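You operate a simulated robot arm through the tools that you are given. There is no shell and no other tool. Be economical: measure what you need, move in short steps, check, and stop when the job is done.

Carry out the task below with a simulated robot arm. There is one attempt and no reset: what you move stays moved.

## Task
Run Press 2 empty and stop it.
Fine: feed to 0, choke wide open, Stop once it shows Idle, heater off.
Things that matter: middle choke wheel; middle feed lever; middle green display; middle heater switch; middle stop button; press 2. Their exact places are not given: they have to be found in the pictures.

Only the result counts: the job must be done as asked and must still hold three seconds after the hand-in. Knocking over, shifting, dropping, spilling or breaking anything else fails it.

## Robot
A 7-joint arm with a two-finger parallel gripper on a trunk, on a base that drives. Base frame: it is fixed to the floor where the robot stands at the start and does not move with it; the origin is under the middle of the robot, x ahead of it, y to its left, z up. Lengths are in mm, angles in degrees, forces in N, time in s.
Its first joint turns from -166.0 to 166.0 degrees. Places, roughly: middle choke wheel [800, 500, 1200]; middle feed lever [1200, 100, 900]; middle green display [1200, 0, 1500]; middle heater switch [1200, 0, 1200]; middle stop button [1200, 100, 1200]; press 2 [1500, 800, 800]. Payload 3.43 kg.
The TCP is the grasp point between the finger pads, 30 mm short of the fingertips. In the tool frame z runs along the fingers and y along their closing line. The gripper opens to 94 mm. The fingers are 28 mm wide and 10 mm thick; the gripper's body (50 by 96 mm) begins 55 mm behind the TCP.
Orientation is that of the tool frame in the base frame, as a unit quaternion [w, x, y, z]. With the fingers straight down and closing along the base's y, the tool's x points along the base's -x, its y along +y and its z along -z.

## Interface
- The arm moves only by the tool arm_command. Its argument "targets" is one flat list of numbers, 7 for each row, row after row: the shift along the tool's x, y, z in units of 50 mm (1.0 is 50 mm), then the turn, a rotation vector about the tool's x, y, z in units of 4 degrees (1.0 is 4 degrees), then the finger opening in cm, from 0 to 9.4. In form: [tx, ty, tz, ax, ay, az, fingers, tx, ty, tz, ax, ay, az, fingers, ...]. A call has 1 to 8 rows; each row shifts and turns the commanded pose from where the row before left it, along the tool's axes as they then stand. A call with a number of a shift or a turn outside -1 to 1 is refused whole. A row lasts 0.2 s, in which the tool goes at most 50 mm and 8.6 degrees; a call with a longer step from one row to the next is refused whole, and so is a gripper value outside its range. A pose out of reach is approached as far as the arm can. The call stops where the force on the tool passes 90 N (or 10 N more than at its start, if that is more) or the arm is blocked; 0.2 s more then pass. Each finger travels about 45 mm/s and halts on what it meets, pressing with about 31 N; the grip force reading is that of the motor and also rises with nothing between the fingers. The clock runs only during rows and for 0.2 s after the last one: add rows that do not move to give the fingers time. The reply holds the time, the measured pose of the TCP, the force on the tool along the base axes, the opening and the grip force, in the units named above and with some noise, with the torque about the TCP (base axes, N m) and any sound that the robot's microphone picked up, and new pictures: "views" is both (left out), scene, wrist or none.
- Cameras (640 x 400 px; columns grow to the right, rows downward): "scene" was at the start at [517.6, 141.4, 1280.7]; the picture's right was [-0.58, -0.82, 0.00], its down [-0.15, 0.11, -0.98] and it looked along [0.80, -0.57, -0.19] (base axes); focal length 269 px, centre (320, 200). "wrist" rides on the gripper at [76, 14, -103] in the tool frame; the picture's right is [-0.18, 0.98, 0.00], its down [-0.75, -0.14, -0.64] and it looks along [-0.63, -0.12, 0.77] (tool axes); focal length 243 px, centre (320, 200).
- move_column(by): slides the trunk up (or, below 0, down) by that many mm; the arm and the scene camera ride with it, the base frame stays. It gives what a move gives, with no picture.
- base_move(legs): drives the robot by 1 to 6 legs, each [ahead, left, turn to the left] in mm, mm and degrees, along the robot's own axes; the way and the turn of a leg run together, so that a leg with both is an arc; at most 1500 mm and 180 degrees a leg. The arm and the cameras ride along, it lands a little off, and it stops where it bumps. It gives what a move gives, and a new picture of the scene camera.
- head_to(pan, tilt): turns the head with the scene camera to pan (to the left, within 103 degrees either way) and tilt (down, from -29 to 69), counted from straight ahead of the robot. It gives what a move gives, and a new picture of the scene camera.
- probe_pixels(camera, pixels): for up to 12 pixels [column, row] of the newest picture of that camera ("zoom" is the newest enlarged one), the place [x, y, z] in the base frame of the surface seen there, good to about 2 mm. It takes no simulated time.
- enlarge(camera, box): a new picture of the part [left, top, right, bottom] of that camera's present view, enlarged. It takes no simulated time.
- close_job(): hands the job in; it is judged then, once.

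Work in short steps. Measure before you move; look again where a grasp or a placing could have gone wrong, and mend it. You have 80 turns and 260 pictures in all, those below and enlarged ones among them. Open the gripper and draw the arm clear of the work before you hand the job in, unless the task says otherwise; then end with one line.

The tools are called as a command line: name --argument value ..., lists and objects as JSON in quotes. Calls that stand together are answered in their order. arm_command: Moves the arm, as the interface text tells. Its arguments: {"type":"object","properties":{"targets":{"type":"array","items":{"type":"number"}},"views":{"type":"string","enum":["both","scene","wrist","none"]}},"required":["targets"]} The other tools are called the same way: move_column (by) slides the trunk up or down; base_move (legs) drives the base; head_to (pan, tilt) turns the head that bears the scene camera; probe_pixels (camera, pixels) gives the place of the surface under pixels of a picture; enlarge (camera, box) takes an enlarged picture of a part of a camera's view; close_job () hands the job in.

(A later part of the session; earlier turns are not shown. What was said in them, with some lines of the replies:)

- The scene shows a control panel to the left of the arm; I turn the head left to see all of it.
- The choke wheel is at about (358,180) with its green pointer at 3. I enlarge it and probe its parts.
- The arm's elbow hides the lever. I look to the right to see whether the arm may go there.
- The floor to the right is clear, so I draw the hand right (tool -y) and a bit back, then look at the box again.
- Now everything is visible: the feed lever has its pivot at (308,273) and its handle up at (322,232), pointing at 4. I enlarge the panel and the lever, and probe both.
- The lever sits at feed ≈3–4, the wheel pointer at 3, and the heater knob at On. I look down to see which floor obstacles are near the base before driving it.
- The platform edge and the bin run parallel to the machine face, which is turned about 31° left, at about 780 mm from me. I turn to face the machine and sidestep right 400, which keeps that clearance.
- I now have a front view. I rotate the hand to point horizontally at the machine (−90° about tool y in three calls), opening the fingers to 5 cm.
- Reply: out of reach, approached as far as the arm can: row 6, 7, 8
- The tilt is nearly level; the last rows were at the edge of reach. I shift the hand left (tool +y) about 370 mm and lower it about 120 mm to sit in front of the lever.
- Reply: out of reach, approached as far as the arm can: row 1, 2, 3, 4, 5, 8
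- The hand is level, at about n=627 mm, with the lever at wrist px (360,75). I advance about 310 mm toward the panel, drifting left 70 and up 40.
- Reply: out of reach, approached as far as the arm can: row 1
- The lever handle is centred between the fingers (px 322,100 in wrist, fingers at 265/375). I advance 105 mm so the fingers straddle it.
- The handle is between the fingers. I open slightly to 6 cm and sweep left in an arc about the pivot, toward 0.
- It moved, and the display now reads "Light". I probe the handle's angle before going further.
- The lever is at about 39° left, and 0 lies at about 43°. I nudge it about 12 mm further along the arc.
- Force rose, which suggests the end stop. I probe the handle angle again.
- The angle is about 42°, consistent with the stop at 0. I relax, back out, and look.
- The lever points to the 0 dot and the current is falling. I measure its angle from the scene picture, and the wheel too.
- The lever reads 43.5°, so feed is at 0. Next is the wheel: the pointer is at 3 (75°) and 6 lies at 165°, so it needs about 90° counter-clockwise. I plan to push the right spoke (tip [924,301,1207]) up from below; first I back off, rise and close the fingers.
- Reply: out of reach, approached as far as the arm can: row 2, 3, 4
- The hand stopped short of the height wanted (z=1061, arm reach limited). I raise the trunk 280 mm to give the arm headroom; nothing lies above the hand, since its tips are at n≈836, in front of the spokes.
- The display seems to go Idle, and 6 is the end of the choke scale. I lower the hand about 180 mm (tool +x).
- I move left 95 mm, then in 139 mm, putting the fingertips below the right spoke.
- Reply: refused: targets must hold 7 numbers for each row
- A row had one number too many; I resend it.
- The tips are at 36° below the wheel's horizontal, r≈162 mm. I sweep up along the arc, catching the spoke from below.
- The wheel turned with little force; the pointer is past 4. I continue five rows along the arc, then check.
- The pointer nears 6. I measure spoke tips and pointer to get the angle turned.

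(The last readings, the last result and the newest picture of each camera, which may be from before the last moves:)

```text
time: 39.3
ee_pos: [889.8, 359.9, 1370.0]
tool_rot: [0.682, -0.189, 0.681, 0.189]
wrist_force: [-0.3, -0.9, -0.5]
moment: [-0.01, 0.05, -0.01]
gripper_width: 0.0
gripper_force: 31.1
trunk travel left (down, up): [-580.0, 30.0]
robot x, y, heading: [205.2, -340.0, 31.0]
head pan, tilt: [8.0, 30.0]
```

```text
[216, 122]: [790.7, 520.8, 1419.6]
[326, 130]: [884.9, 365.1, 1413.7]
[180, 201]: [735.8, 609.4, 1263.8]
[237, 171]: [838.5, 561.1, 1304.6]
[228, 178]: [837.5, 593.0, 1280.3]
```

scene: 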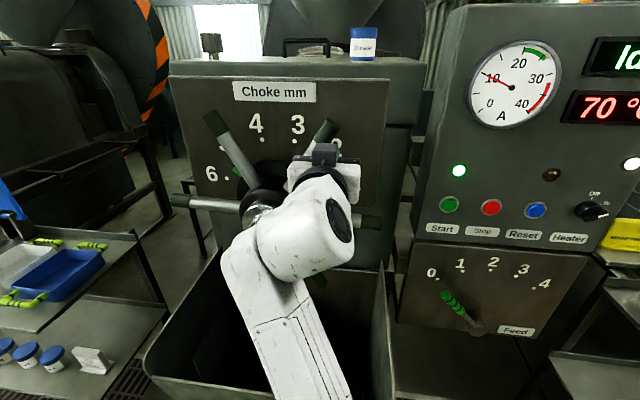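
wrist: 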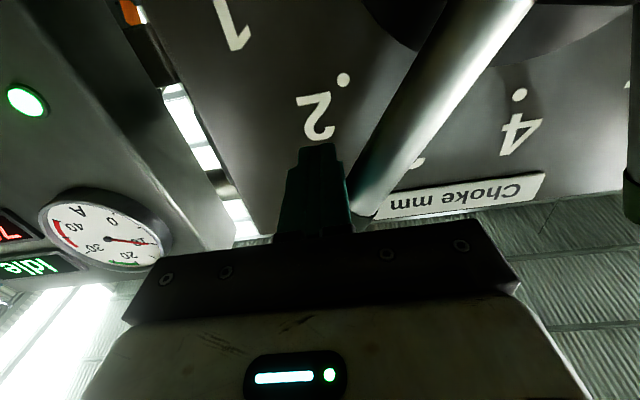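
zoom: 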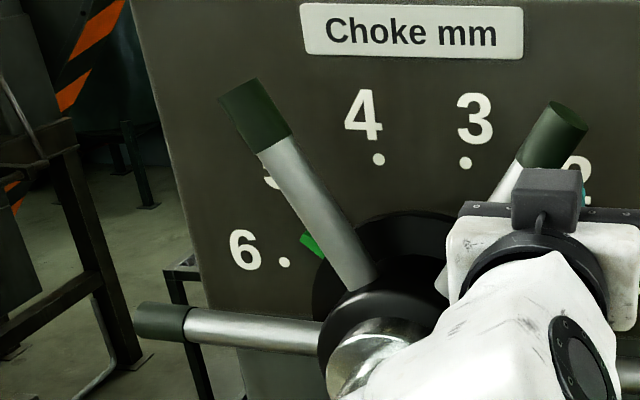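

About 71–75° turned, so some 17° remain. I do the last three arc rows to 66°.

arm_command --targets '[-0.222, 0.268, 0, 0, 0, 0, 0, -0.192, 0.292, 0, 0, 0, 0, 0, -0.13, 0.25, 0, 0, 0, 0, 0]'

enlarge --camera "scene" --box '[160, 80, 320, 230]'

```text
time: 40.1
ee_pos: [868.1, 394.2, 1395.9]
tool_rot: [0.681, -0.189, 0.681, 0.189]
wrist_force: [-0.4, 0.5, 0.1]
moment: [0.0, 0.01, -0.02]
gripper_width: 0.1
gripper_force: 30.7
trunk travel left (down, up): [-580.0, 30.0]
robot x, y, heading: [202.4, -339.6, 30.9]
head pan, tilt: [8.0, 30.0]
```

scene: 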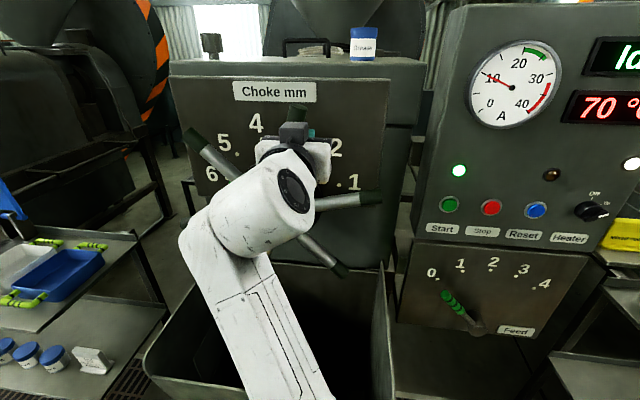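
wrist: 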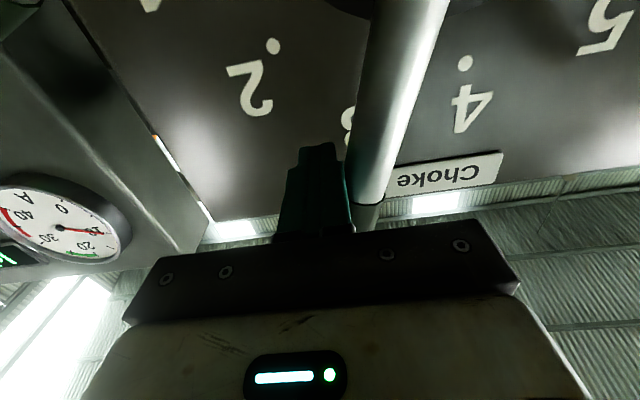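

```text
2.67 times, centred on (240, 155) of scene
```

zoom: 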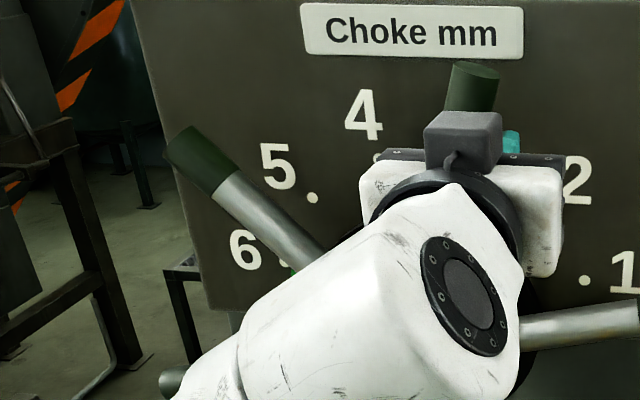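

I measure the spoke tips again.

probe_pixels --camera "scene" --pixels '[[297, 112], [192, 139], [371, 198], [335, 268], [234, 180]]'

```text
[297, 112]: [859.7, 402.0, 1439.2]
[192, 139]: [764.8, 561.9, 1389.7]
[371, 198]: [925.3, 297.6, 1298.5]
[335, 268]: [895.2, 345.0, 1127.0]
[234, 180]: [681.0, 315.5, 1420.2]
```

About 88–89° turned, still no end-stop force. I nudge about 8 mm more in two rows, watching the force.

arm_command --targets '[-0.033, 0.073, 0, 0, 0, 0, 0, -0.033, 0.073, 0, 0, 0, 0, 0]' --views "none"

```text
time: 40.7
ee_pos: [865.5, 397.4, 1398.0]
tool_rot: [0.681, -0.187, 0.683, 0.186]
wrist_force: [-2.9, -19.4, -9.5]
moment: [0.14, 0.0, -0.07]
gripper_width: 0.1
gripper_force: 31.6
trunk travel left (down, up): [-580.0, 30.0]
robot x, y, heading: [204.5, -340.4, 30.8]
head pan, tilt: [8.0, 30.0]
```

Force jumped to about 20 N: the end stop is reached. I back off sideways, retract 100 mm and move right.

arm_command --targets '[0.05, -0.3, 0, 0, 0, 0, 0, 0, 0, -1, 0, 0, 0, 0, 0, 0, -1, 0, 0, 0, 0, 0, -1, 0, 0, 0, 0, 0, 0, -1, 0, 0, 0, 0, 0, 0, -1, 0, 0, 0, 0, 0, 0, -1, 0, 0, 0, 0, 0, 0, -1, 0, 0, 0, 0, 0]' --views "none"

head_to --pan 0 --tilt 22

enlarge --camera "scene" --box '[190, 80, 390, 240]'

```text
time: 42.5
ee_pos: [911.0, 117.0, 1394.3]
tool_rot: [0.681, -0.19, 0.681, 0.19]
wrist_force: [0.2, 0.1, -0.4]
moment: [0.02, -0.01, -0.01]
gripper_width: 0.1
gripper_force: 31.3
trunk travel left (down, up): [-580.0, 30.0]
robot x, y, heading: [206.4, -339.1, 31.1]
head pan, tilt: [8.0, 30.0]
```

```text
time: 43.2
ee_pos: [911.0, 118.0, 1394.2]
tool_rot: [0.681, -0.189, 0.681, 0.189]
wrist_force: [-0.1, -0.2, -0.1]
moment: [-0.05, -0.02, -0.04]
gripper_width: 0.0
gripper_force: 30.9
trunk travel left (down, up): [-580.0, 30.0]
robot x, y, heading: [204.1, -339.3, 30.8]
head pan, tilt: [0.0, 22.0]
```

scene: 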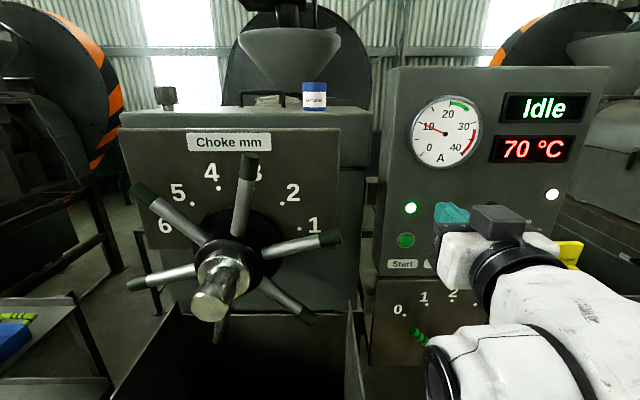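

```text
2.50 times, centred on (290, 160) of scene
```

zoom: 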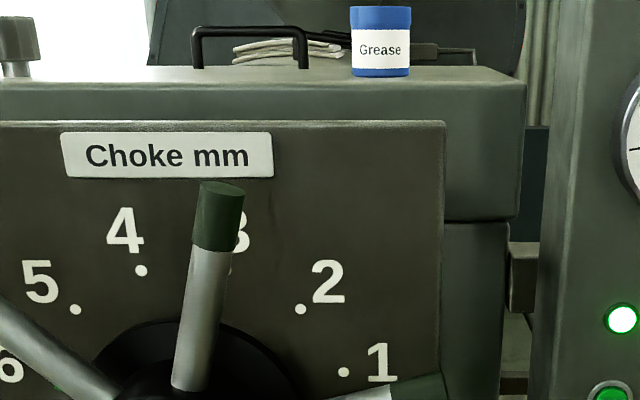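

The display shows Idle and the choke is at its stop at 6. Next is Stop at [1148,133,1234]: I move right 111, down 159 and in 135, ending about 40 mm short of it.

arm_command --targets '[0.4, -0.74, 0, 0, 0, 0, 0, 0.4, -0.74, 0, 0, 0, 0, 0, 0.4, -0.74, 0, 0, 0, 0, 0, 0.99, 0, 0, 0, 0, 0, 0, 0.99, 0, 0, 0, 0, 0, 0, 0, 0, 0.9, 0, 0, 0, 0, 0, 0, 0.9, 0, 0, 0, 0, 0, 0, 0.9, 0, 0, 0, 0]'

```text
time: 45.0
ee_pos: [1088.2, 97.0, 1236.8]
tool_rot: [0.681, -0.189, 0.681, 0.189]
wrist_force: [0.4, 0.0, -0.6]
moment: [-0.01, 0.01, 0.01]
gripper_width: 0.3
gripper_force: 30.7
trunk travel left (down, up): [-580.0, 30.0]
robot x, y, heading: [205.6, -337.0, 30.7]
head pan, tilt: [0.0, 22.0]
```

scene: 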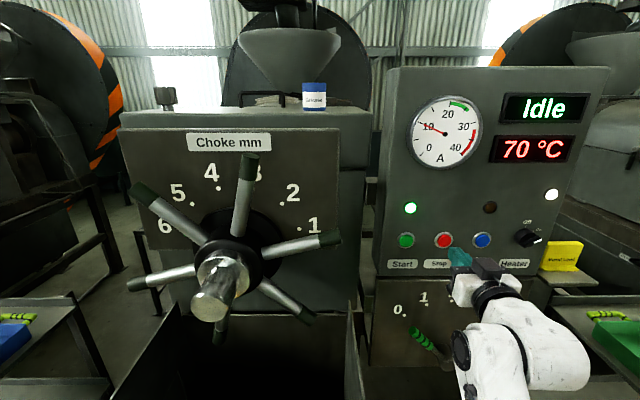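
wrist: 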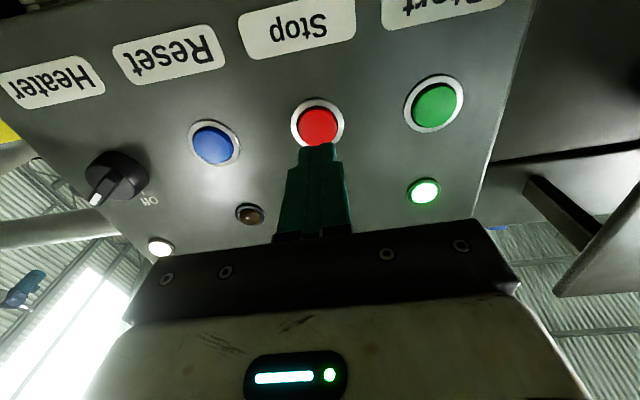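

Fingers are lined up with Stop (u=483, z=1237), tip about 40 mm short. I press in 49 mm in small rows.

arm_command --targets '[0, 0, 0.7, 0, 0, 0, 0, 0, 0, 0.1, 0, 0, 0, 0, 0, 0, 0.1, 0, 0, 0, 0, 0, 0, 0.08, 0, 0, 0, 0]'

```text
time: 46.0
ee_pos: [1129.7, 121.4, 1237.2]
tool_rot: [0.681, -0.188, 0.682, 0.188]
wrist_force: [-13.8, -7.2, -2.2]
moment: [-0.06, 0.07, 0.02]
gripper_width: 0.2
gripper_force: 31.0
trunk travel left (down, up): [-580.0, 30.0]
robot x, y, heading: [202.5, -340.7, 31.1]
head pan, tilt: [0.0, 22.0]
heard: click
```

scene: 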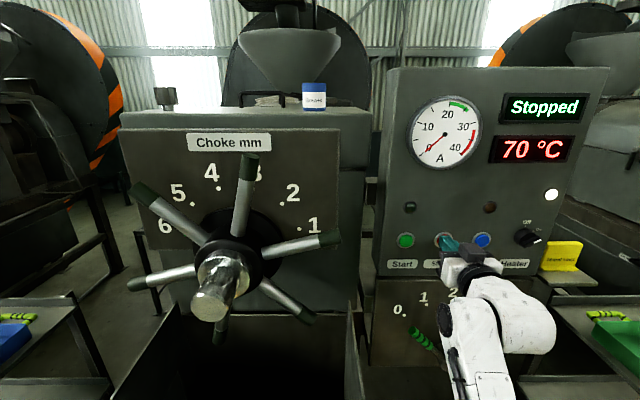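
wrist: 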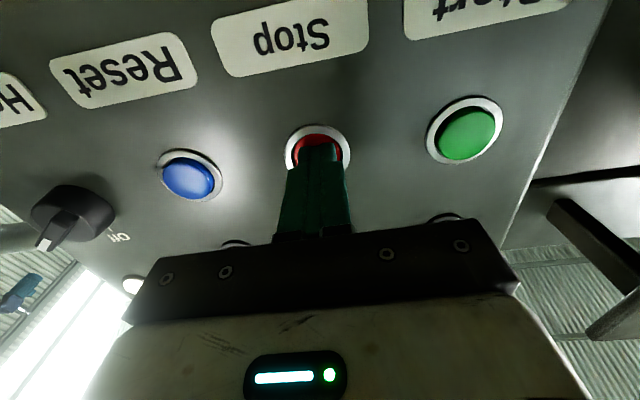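

Click heard, display reads "Stopped". I retract 100 mm and move right 160 mm to face the heater knob, with fingers opening.

arm_command --targets '[0, 0, -1, 0, 0, 0, 0, 0, 0, -1, 0, 0, 0, 0, 0, -0.8, 0, 0, 0, 0, 5, 0, -0.8, 0, 0, 0, 0, 5, 0, -0.8, 0, 0, 0, 0, 5, 0, -0.8, 0, 0, 0, 0, 5, 0, 0, 0, 0, 0, 0, 5]'

enlarge --camera "wrist" --box '[220, 20, 420, 145]'

enlarge --camera "scene" --box '[480, 190, 576, 250]'

```text
time: 47.6
ee_pos: [1126.5, -66.0, 1240.3]
tool_rot: [0.681, -0.19, 0.681, 0.19]
wrist_force: [0.0, 0.2, -0.2]
moment: [0.01, -0.02, 0.02]
gripper_width: 49.9
gripper_force: 0.1
trunk travel left (down, up): [-580.0, 30.0]
robot x, y, heading: [203.6, -338.9, 31.0]
head pan, tilt: [0.0, 22.0]
```

scene: 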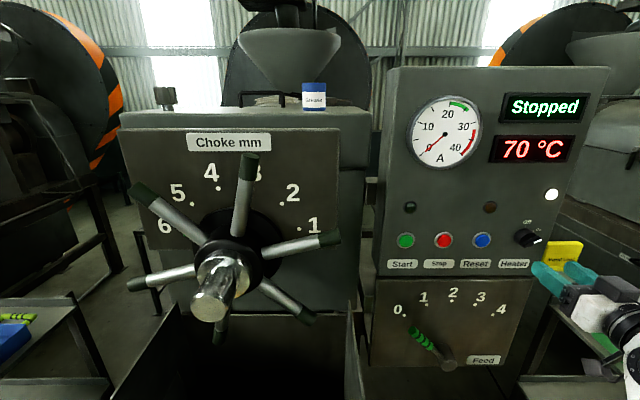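
wrist: 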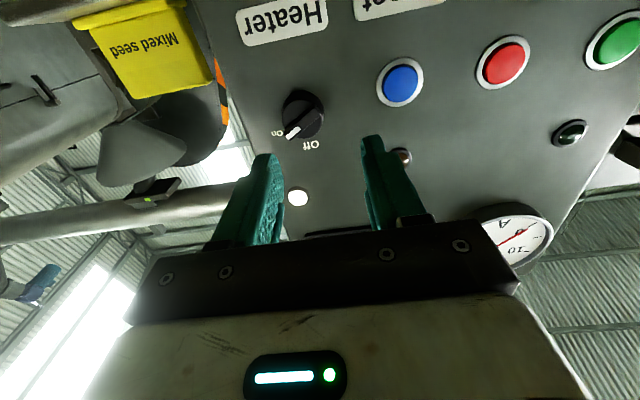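

```text
3.20 times, centred on (320, 82) of wrist
```

zoom: 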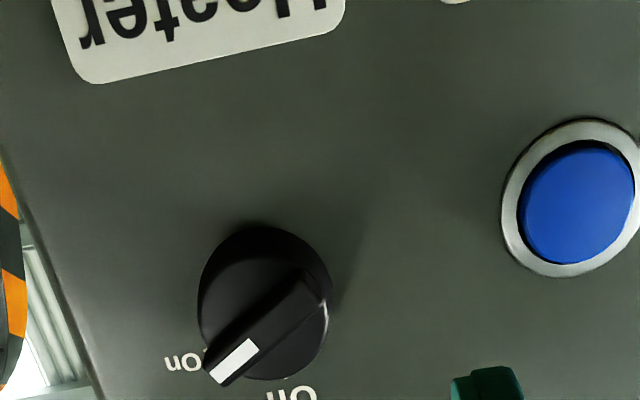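

```text
6.67 times, centred on (528, 220) of scene
```

zoom: 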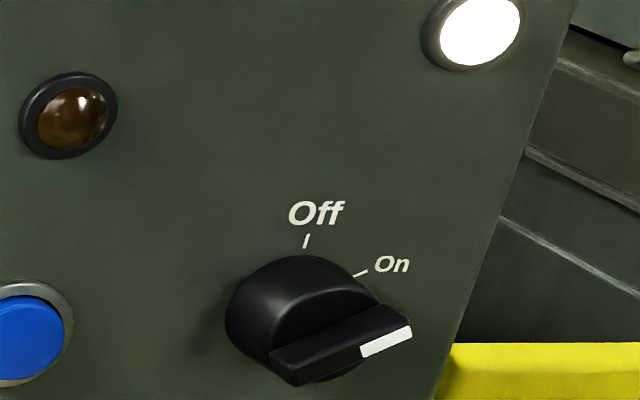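

The knob carries a raised bar with a white end pointing to On; Off is straight up. I probe the bar, disk and marks.

probe_pixels --camera "zoom" --pixels '[[405, 338], [370, 350], [330, 360], [285, 378], [340, 328], [300, 340], [306, 241], [360, 273], [270, 300], [300, 262], [250, 330], [400, 325]]'

probe_pixels --camera "wrist" --pixels '[[291, 133], [300, 125], [311, 113], [285, 105], [300, 95], [320, 118], [315, 138]]'

```text
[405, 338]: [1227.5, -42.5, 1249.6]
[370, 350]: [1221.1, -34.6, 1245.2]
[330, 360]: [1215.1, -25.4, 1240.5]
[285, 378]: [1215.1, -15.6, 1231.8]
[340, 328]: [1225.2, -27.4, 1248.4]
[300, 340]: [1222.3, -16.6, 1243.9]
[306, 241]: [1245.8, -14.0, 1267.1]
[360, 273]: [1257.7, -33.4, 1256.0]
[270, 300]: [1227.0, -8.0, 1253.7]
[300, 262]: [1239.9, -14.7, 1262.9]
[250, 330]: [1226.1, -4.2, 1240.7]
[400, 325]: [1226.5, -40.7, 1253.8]
```

```text
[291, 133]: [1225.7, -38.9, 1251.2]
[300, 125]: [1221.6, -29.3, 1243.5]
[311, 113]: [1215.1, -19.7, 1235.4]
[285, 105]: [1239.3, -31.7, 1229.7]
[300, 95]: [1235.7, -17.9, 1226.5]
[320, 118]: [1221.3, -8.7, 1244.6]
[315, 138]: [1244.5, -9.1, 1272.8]
```

The bar's ends are at ±13 mm sideways and ±10 mm in height about [u=659, z=1242], proud of the disk. Closing the horizontal jaws on it should itself twist it upright to Off. I move right 17 and in 76 mm with the fingers open.

arm_command --targets '[-0.03, -0.34, 0, 0, 0, 0, 5, 0, 0, 0.8, 0, 0, 0, 5, 0, 0, 0.5, 0, 0, 0, 5, 0, 0, 0.2, 0, 0, 0, 5]'

enlarge --camera "scene" --box '[480, 190, 576, 250]'

```text
time: 48.6
ee_pos: [1198.9, -42.5, 1238.6]
tool_rot: [0.681, -0.188, 0.682, 0.188]
wrist_force: [-0.3, 0.5, -0.6]
moment: [0.0, 0.01, 0.01]
gripper_width: 49.7
gripper_force: 0.0
trunk travel left (down, up): [-580.0, 30.0]
robot x, y, heading: [206.2, -341.7, 30.9]
head pan, tilt: [0.0, 22.0]
```

scene: 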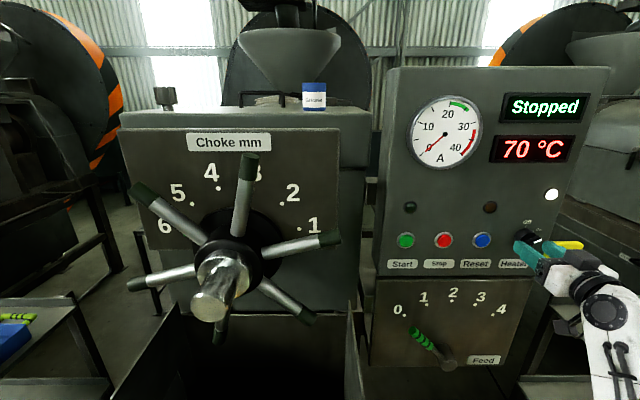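
wrist: 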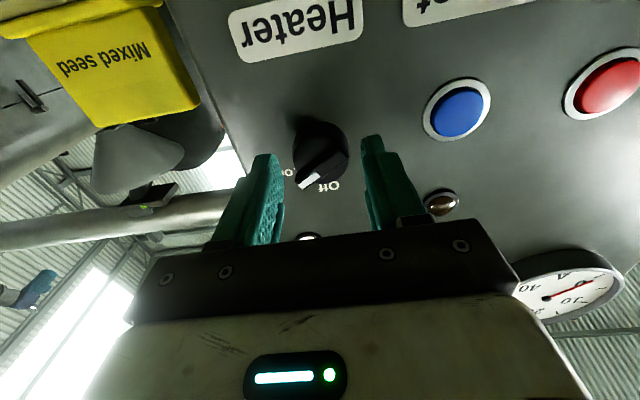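

```text
6.67 times, centred on (528, 220) of scene
```

zoom: 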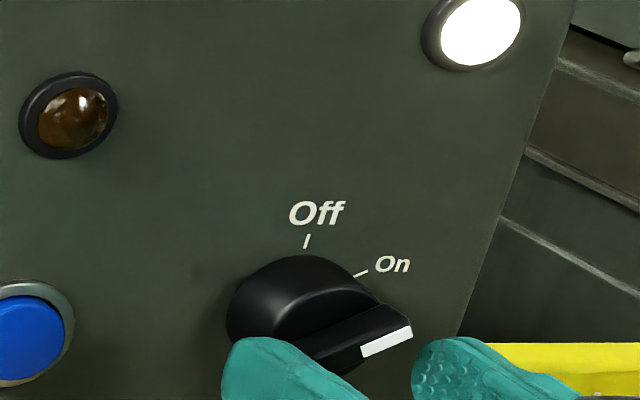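

The fingers straddle the bar, tips at n≈1032. I raise 3 mm, go in 2 mm and close.

arm_command --targets '[-0.07, 0, 0.05, 0, 0, 0, 5, 0, 0, 0, 0, 0, 0, 3.5, 0, 0, 0, 0, 0, 0, 2, 0, 0, 0, 0, 0, 0, 0.5, 0, 0, 0, 0, 0, 0, 0.5, 0, 0, 0, 0, 0, 0, 0.5]'

enlarge --camera "scene" --box '[480, 180, 576, 250]'

```text
time: 50.0
ee_pos: [1201.0, -41.9, 1243.0]
tool_rot: [0.681, -0.189, 0.682, 0.189]
wrist_force: [3.0, -0.6, -0.7]
moment: [-0.11, 0.15, 0.18]
gripper_width: 37.6
gripper_force: 44.8
trunk travel left (down, up): [-580.0, 30.0]
robot x, y, heading: [204.5, -339.6, 31.1]
head pan, tilt: [0.0, 22.0]
```

scene: 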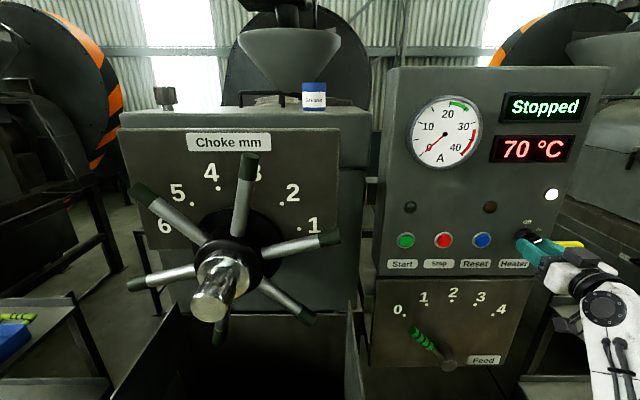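
wrist: 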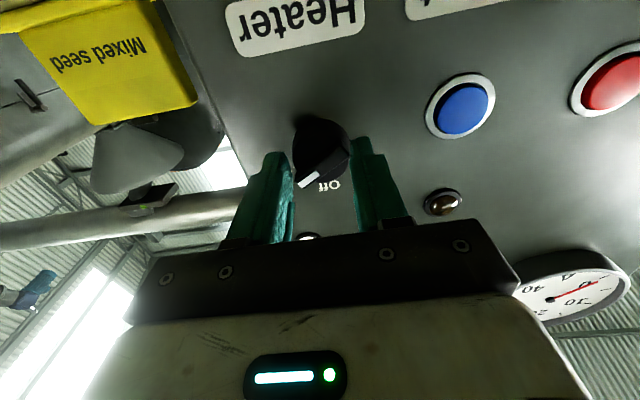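

```text
5.71 times, centred on (528, 215) of scene
```

zoom: 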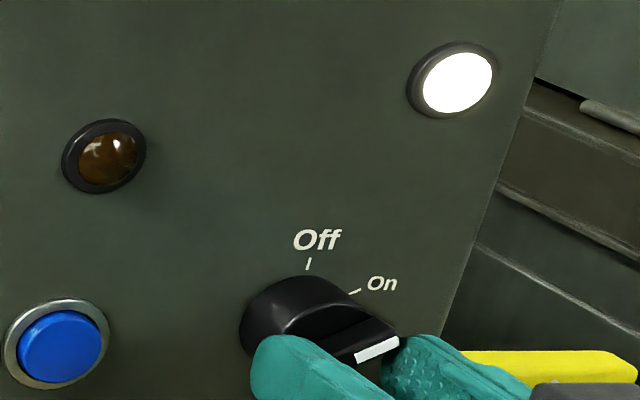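

The jaws stalled at 37.6 mm without turning it, perhaps on the disk's rim. I open and back off to measure the knob's disk and bar depth, then will grip along the bar with a roll.

arm_command --targets '[0, 0, 0, 0, 0, 0, 6, 0, 0, 0, 0, 0, 0, 6, 0, 0, -0.8, 0, 0, 0, 6]'

enlarge --camera "wrist" --box '[260, 80, 388, 160]'

```text
time: 50.8
ee_pos: [1167.7, -62.0, 1243.2]
tool_rot: [0.681, -0.188, 0.682, 0.189]
wrist_force: [-0.4, 0.6, -0.3]
moment: [0.01, -0.03, 0.01]
gripper_width: 59.8
gripper_force: 0.1
trunk travel left (down, up): [-580.0, 30.0]
robot x, y, heading: [207.4, -338.2, 30.9]
head pan, tilt: [0.0, 22.0]
```

scene: 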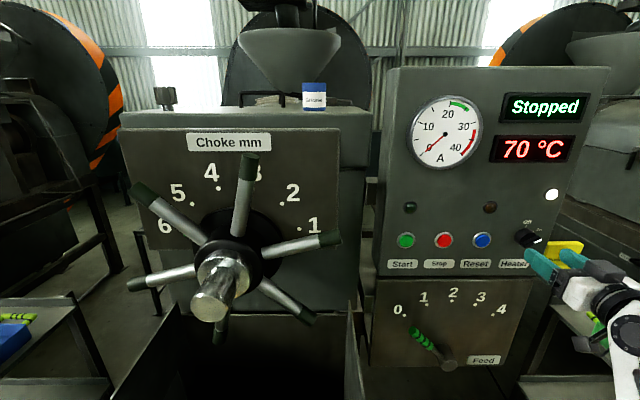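
wrist: 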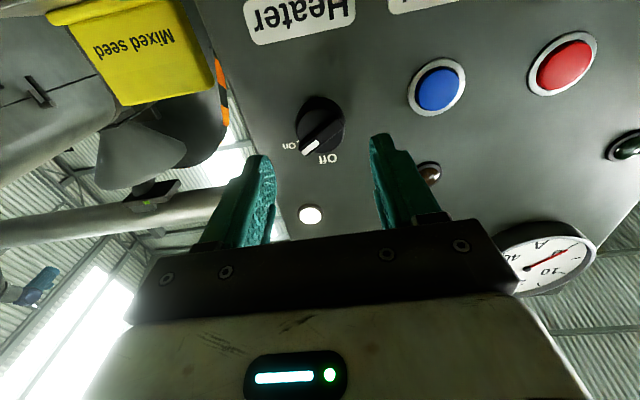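

```text
5.00 times, centred on (324, 120) of wrist
```

zoom: 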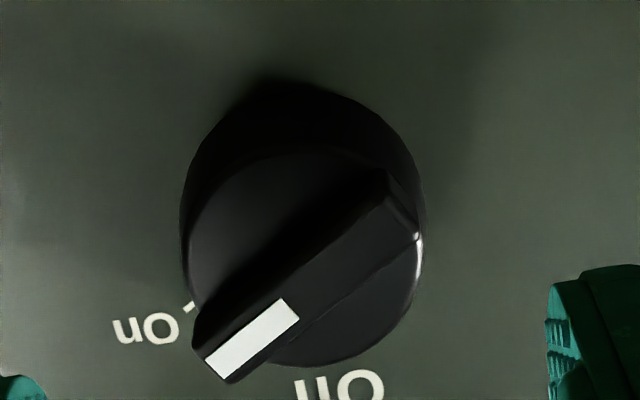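

probe_pixels --camera "zoom" --pixels '[[230, 250], [260, 200], [330, 345], [390, 310], [300, 280], [225, 365], [395, 215], [285, 305], [200, 340], [240, 375], [380, 190], [415, 245]]'

```text
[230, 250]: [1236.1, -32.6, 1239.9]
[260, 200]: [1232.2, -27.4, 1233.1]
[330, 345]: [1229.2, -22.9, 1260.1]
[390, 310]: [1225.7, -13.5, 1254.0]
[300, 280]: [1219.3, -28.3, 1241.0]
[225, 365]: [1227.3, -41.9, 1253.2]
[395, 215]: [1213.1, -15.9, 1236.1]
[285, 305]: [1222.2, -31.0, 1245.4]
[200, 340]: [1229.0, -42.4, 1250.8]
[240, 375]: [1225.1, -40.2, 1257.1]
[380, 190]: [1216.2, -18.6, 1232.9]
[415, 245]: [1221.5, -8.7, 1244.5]
```

The disk face is at n=1038.5 and the bar front at 1026.6 (12 mm proud), with the bar about 55° clockwise of vertical. I roll the hand +55° about its axis here so the jaws flank the bar.

arm_command --targets '[0, 0, 0, 0, 0, 0.982, 4, 0, 0, 0, 0, 0, 0.982, 4, 0, 0, 0, 0, 0, 0.982, 4, 0, 0, 0, 0, 0, 0.982, 4, 0, 0, 0, 0, 0, 0.982, 4, 0, 0, 0, 0, 0, 0.982, 4, 0, 0, 0, 0, 0, 0.982, 4]' --views "none"

arm_command --targets '[0, 0, 0, 0, 0, 0.982, 4, 0, 0, 0, 0, 0, 0.982, 4, 0, 0, 0, 0, 0, 0.982, 4, 0, 0, 0, 0, 0, 0.982, 4, 0, 0, 0, 0, 0, 0.982, 4, 0, 0, 0, 0, 0, 0.982, 4, 0, 0, 0, 0, 0, 0.982, 4]'

```text
time: 52.4
ee_pos: [1167.9, -61.4, 1243.2]
tool_rot: [0.616, -0.021, 0.707, 0.346]
wrist_force: [0.0, -0.1, 0.3]
moment: [-0.01, 0.01, 0.0]
gripper_width: 39.9
gripper_force: 0.1
trunk travel left (down, up): [-580.0, 30.0]
robot x, y, heading: [204.7, -343.1, 31.0]
head pan, tilt: [0.0, 22.0]
```

```text
time: 54.0
ee_pos: [1166.3, -62.4, 1241.8]
tool_rot: [0.516, 0.148, 0.692, 0.483]
wrist_force: [0.0, 1.1, -0.4]
moment: [0.0, 0.02, -0.01]
gripper_width: 40.0
gripper_force: 0.1
trunk travel left (down, up): [-580.0, 30.0]
robot x, y, heading: [202.8, -341.0, 31.1]
head pan, tilt: [0.0, 22.0]
```

scene: 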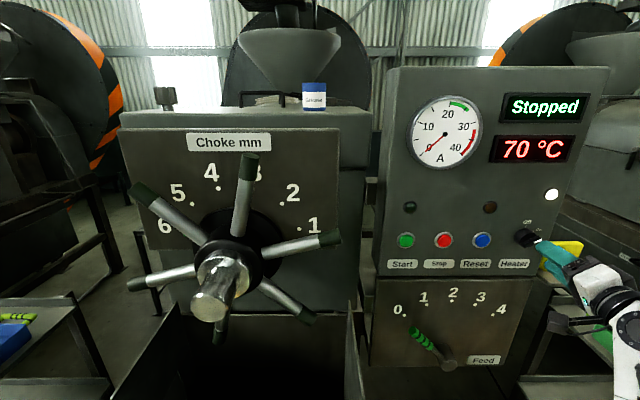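
wrist: 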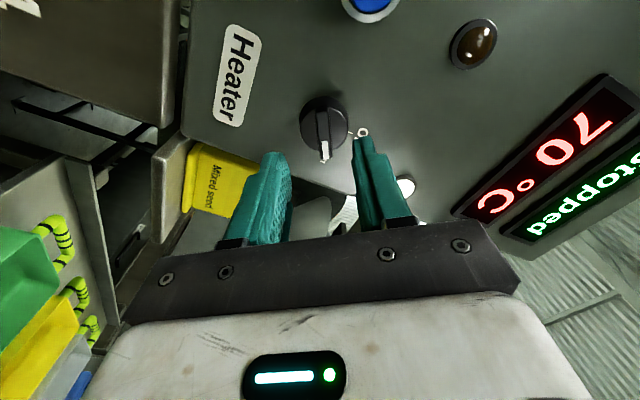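

The bar is now aligned with the fingers (wrist px 323,140). I go in 41 mm and close on the bar.

arm_command --targets '[0, 0, 0.42, 0, 0, 0, 4, 0, 0, 0.4, 0, 0, 0, 4, 0, 0, 0, 0, 0, 0, 2.5, 0, 0, 0, 0, 0, 0, 1.2, 0, 0, 0, 0, 0, 0, 0.5, 0, 0, 0, 0, 0, 0, 0.2]'

```text
time: 55.4
ee_pos: [1201.0, -40.2, 1244.0]
tool_rot: [0.517, 0.146, 0.691, 0.483]
wrist_force: [-0.1, 6.7, 11.1]
moment: [0.0, -0.07, 0.4]
gripper_width: 9.8
gripper_force: 42.8
trunk travel left (down, up): [-580.0, 30.0]
robot x, y, heading: [202.7, -343.2, 31.0]
head pan, tilt: [0.0, 22.0]
```

scene: 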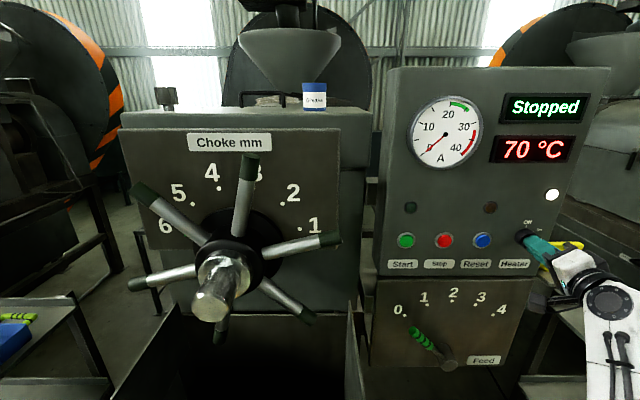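
wrist: 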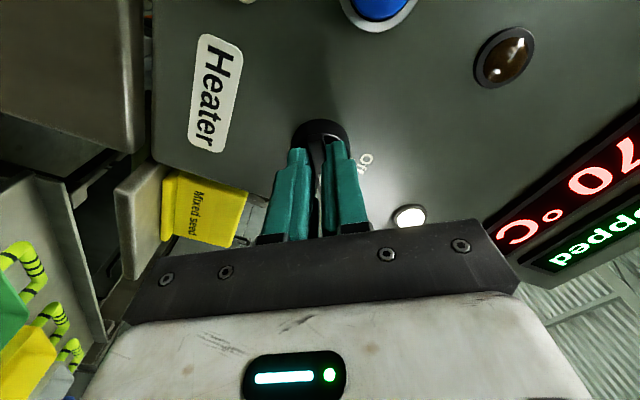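

The bar is gripped (9.8 mm, 43 N). I turn the hand −28° first.

arm_command --targets '[0, 0, 0, 0, 0, -0.9, 0.2, 0, 0, 0, 0, 0, -0.9, 0.2, 0, 0, 0, 0, 0, -0.9, 0.2, 0, 0, 0, 0, 0, -0.9, 0.2, 0, 0, 0, 0, 0, -0.9, 0.2, 0, 0, 0, 0, 0, -0.9, 0.2, 0, 0, 0, 0, 0, -0.9, 0.2, 0, 0, 0, 0, 0, -0.9, 0.2]'

```text
time: 57.2
ee_pos: [1200.6, -39.7, 1243.2]
tool_rot: [0.621, -0.031, 0.707, 0.338]
wrist_force: [-6.0, 14.6, 9.9]
moment: [0.52, -0.95, 0.16]
gripper_width: 9.9
gripper_force: 43.8
trunk travel left (down, up): [-580.0, 30.0]
robot x, y, heading: [206.1, -342.8, 30.9]
head pan, tilt: [0.0, 22.0]
```

scene: 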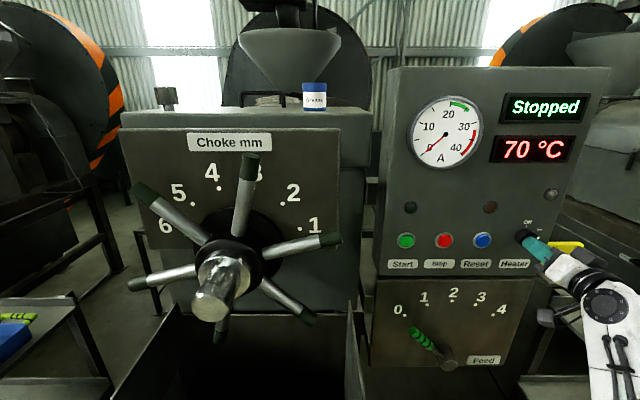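
wrist: 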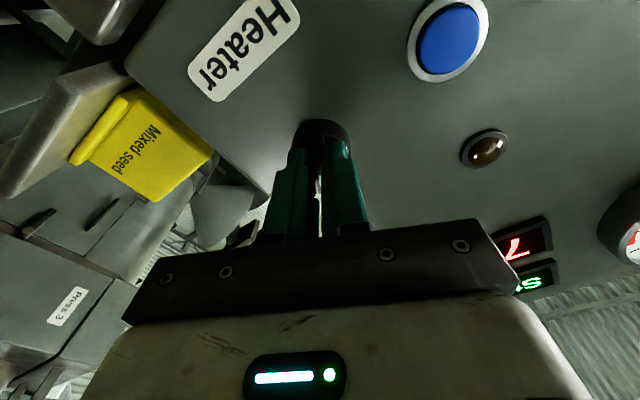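

The heater lamp at (550,195) has gone out. I complete the turn by another 26° to reach Off fully.

arm_command --targets '[0, 0, 0, 0, 0, -0.9, 0.2, 0, 0, 0, 0, 0, -0.9, 0.2, 0, 0, 0, 0, 0, -0.9, 0.2, 0, 0, 0, 0, 0, -0.9, 0.2, 0, 0, 0, 0, 0, -0.9, 0.2, 0, 0, 0, 0, 0, -0.9, 0.2, 0, 0, 0, 0, 0, -0.9, 0.2]' --views "wrist"

```text
time: 58.8
ee_pos: [1202.4, -41.8, 1242.0]
tool_rot: [0.68, -0.183, 0.683, 0.195]
wrist_force: [-5.2, 8.0, 4.6]
moment: [0.68, -1.13, 0.38]
gripper_width: 9.9
gripper_force: 43.3
trunk travel left (down, up): [-580.0, 30.0]
robot x, y, heading: [206.8, -338.9, 30.7]
head pan, tilt: [0.0, 22.0]
```

wrist: 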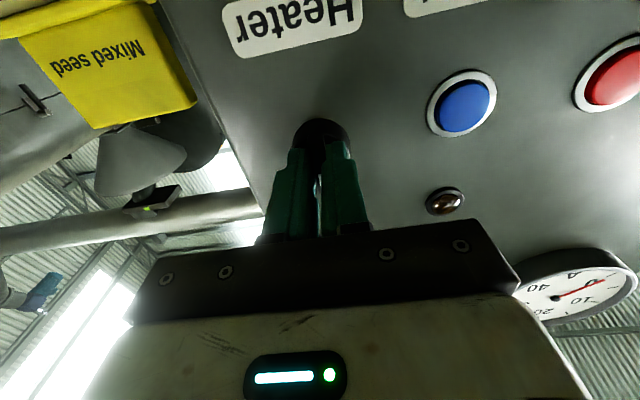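

The bar is now upright. I open and back straight out.

arm_command --targets '[0, 0, 0, 0, 0, 0, 4, 0, 0, 0, 0, 0, 0, 4, 0, 0, 0, 0, 0, 0, 4, 0, 0, -0.9, 0, 0, 0, 4, 0, 0, -0.9, 0, 0, 0, 4, 0, 0, -0.9, 0, 0, 0, 4, 0, 0, -0.9, 0, 0, 0, 4, 0, 0, -0.9, 0, 0, 0, 4]'

enlarge --camera "scene" --box '[370, 60, 610, 260]'

enlarge --camera "scene" --box '[370, 270, 530, 370]'

enlarge --camera "scene" --box '[120, 180, 280, 280]'

```text
time: 60.6
ee_pos: [1005.9, -156.4, 1237.8]
tool_rot: [0.68, -0.183, 0.683, 0.194]
wrist_force: [0.6, 0.3, -0.2]
moment: [0.01, 0.0, 0.0]
gripper_width: 39.8
gripper_force: 0.1
trunk travel left (down, up): [-580.0, 30.0]
robot x, y, heading: [205.6, -339.9, 30.8]
head pan, tilt: [0.0, 22.0]
```

scene: 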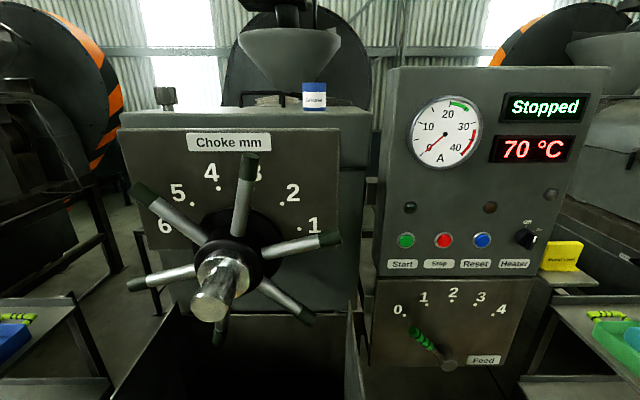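
wrist: 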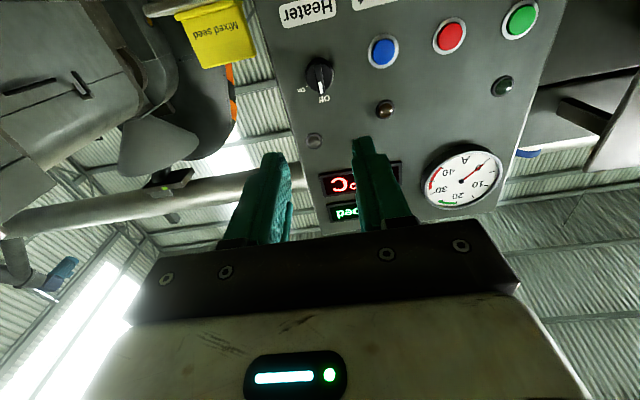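

```text
2.00 times, centred on (490, 160) of scene
```

zoom: 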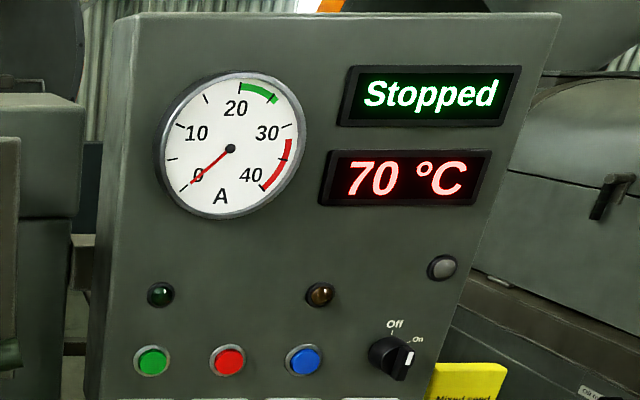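

```text
4.00 times, centred on (450, 320) of scene
```

zoom: 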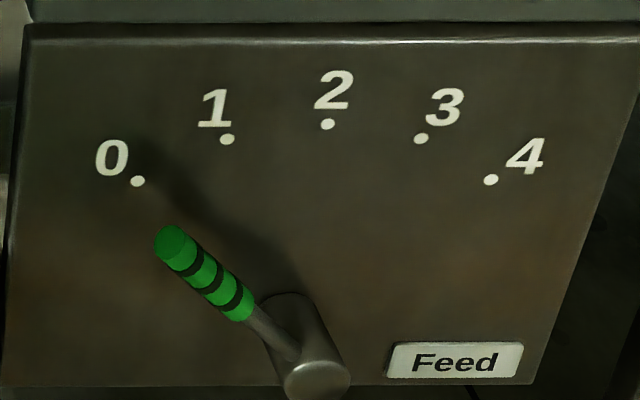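

```text
4.00 times, centred on (200, 230) of scene
```

zoom: 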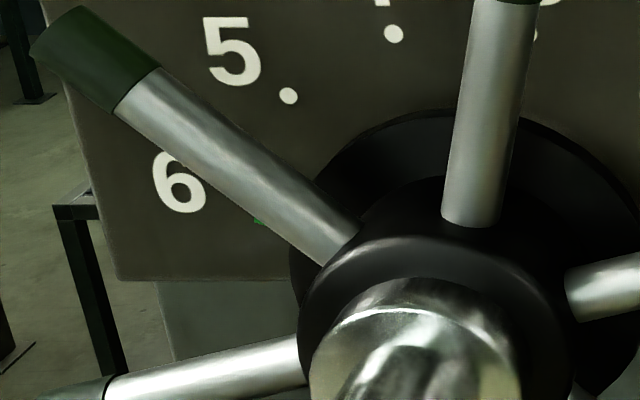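

All four states check out: choke pointer at 6, feed at 0, display Stopped at 0 A, heater knob at Off with its lamp out. The hand is open and clear, so I hand in.

close_job

```text
The job is handed in.
```

Press 2 has been run empty and stopped: feed is at 0, the choke is wide open at 6 mm, Stop was pressed once the display showed Idle (it now reads Stopped), and the heater is off.
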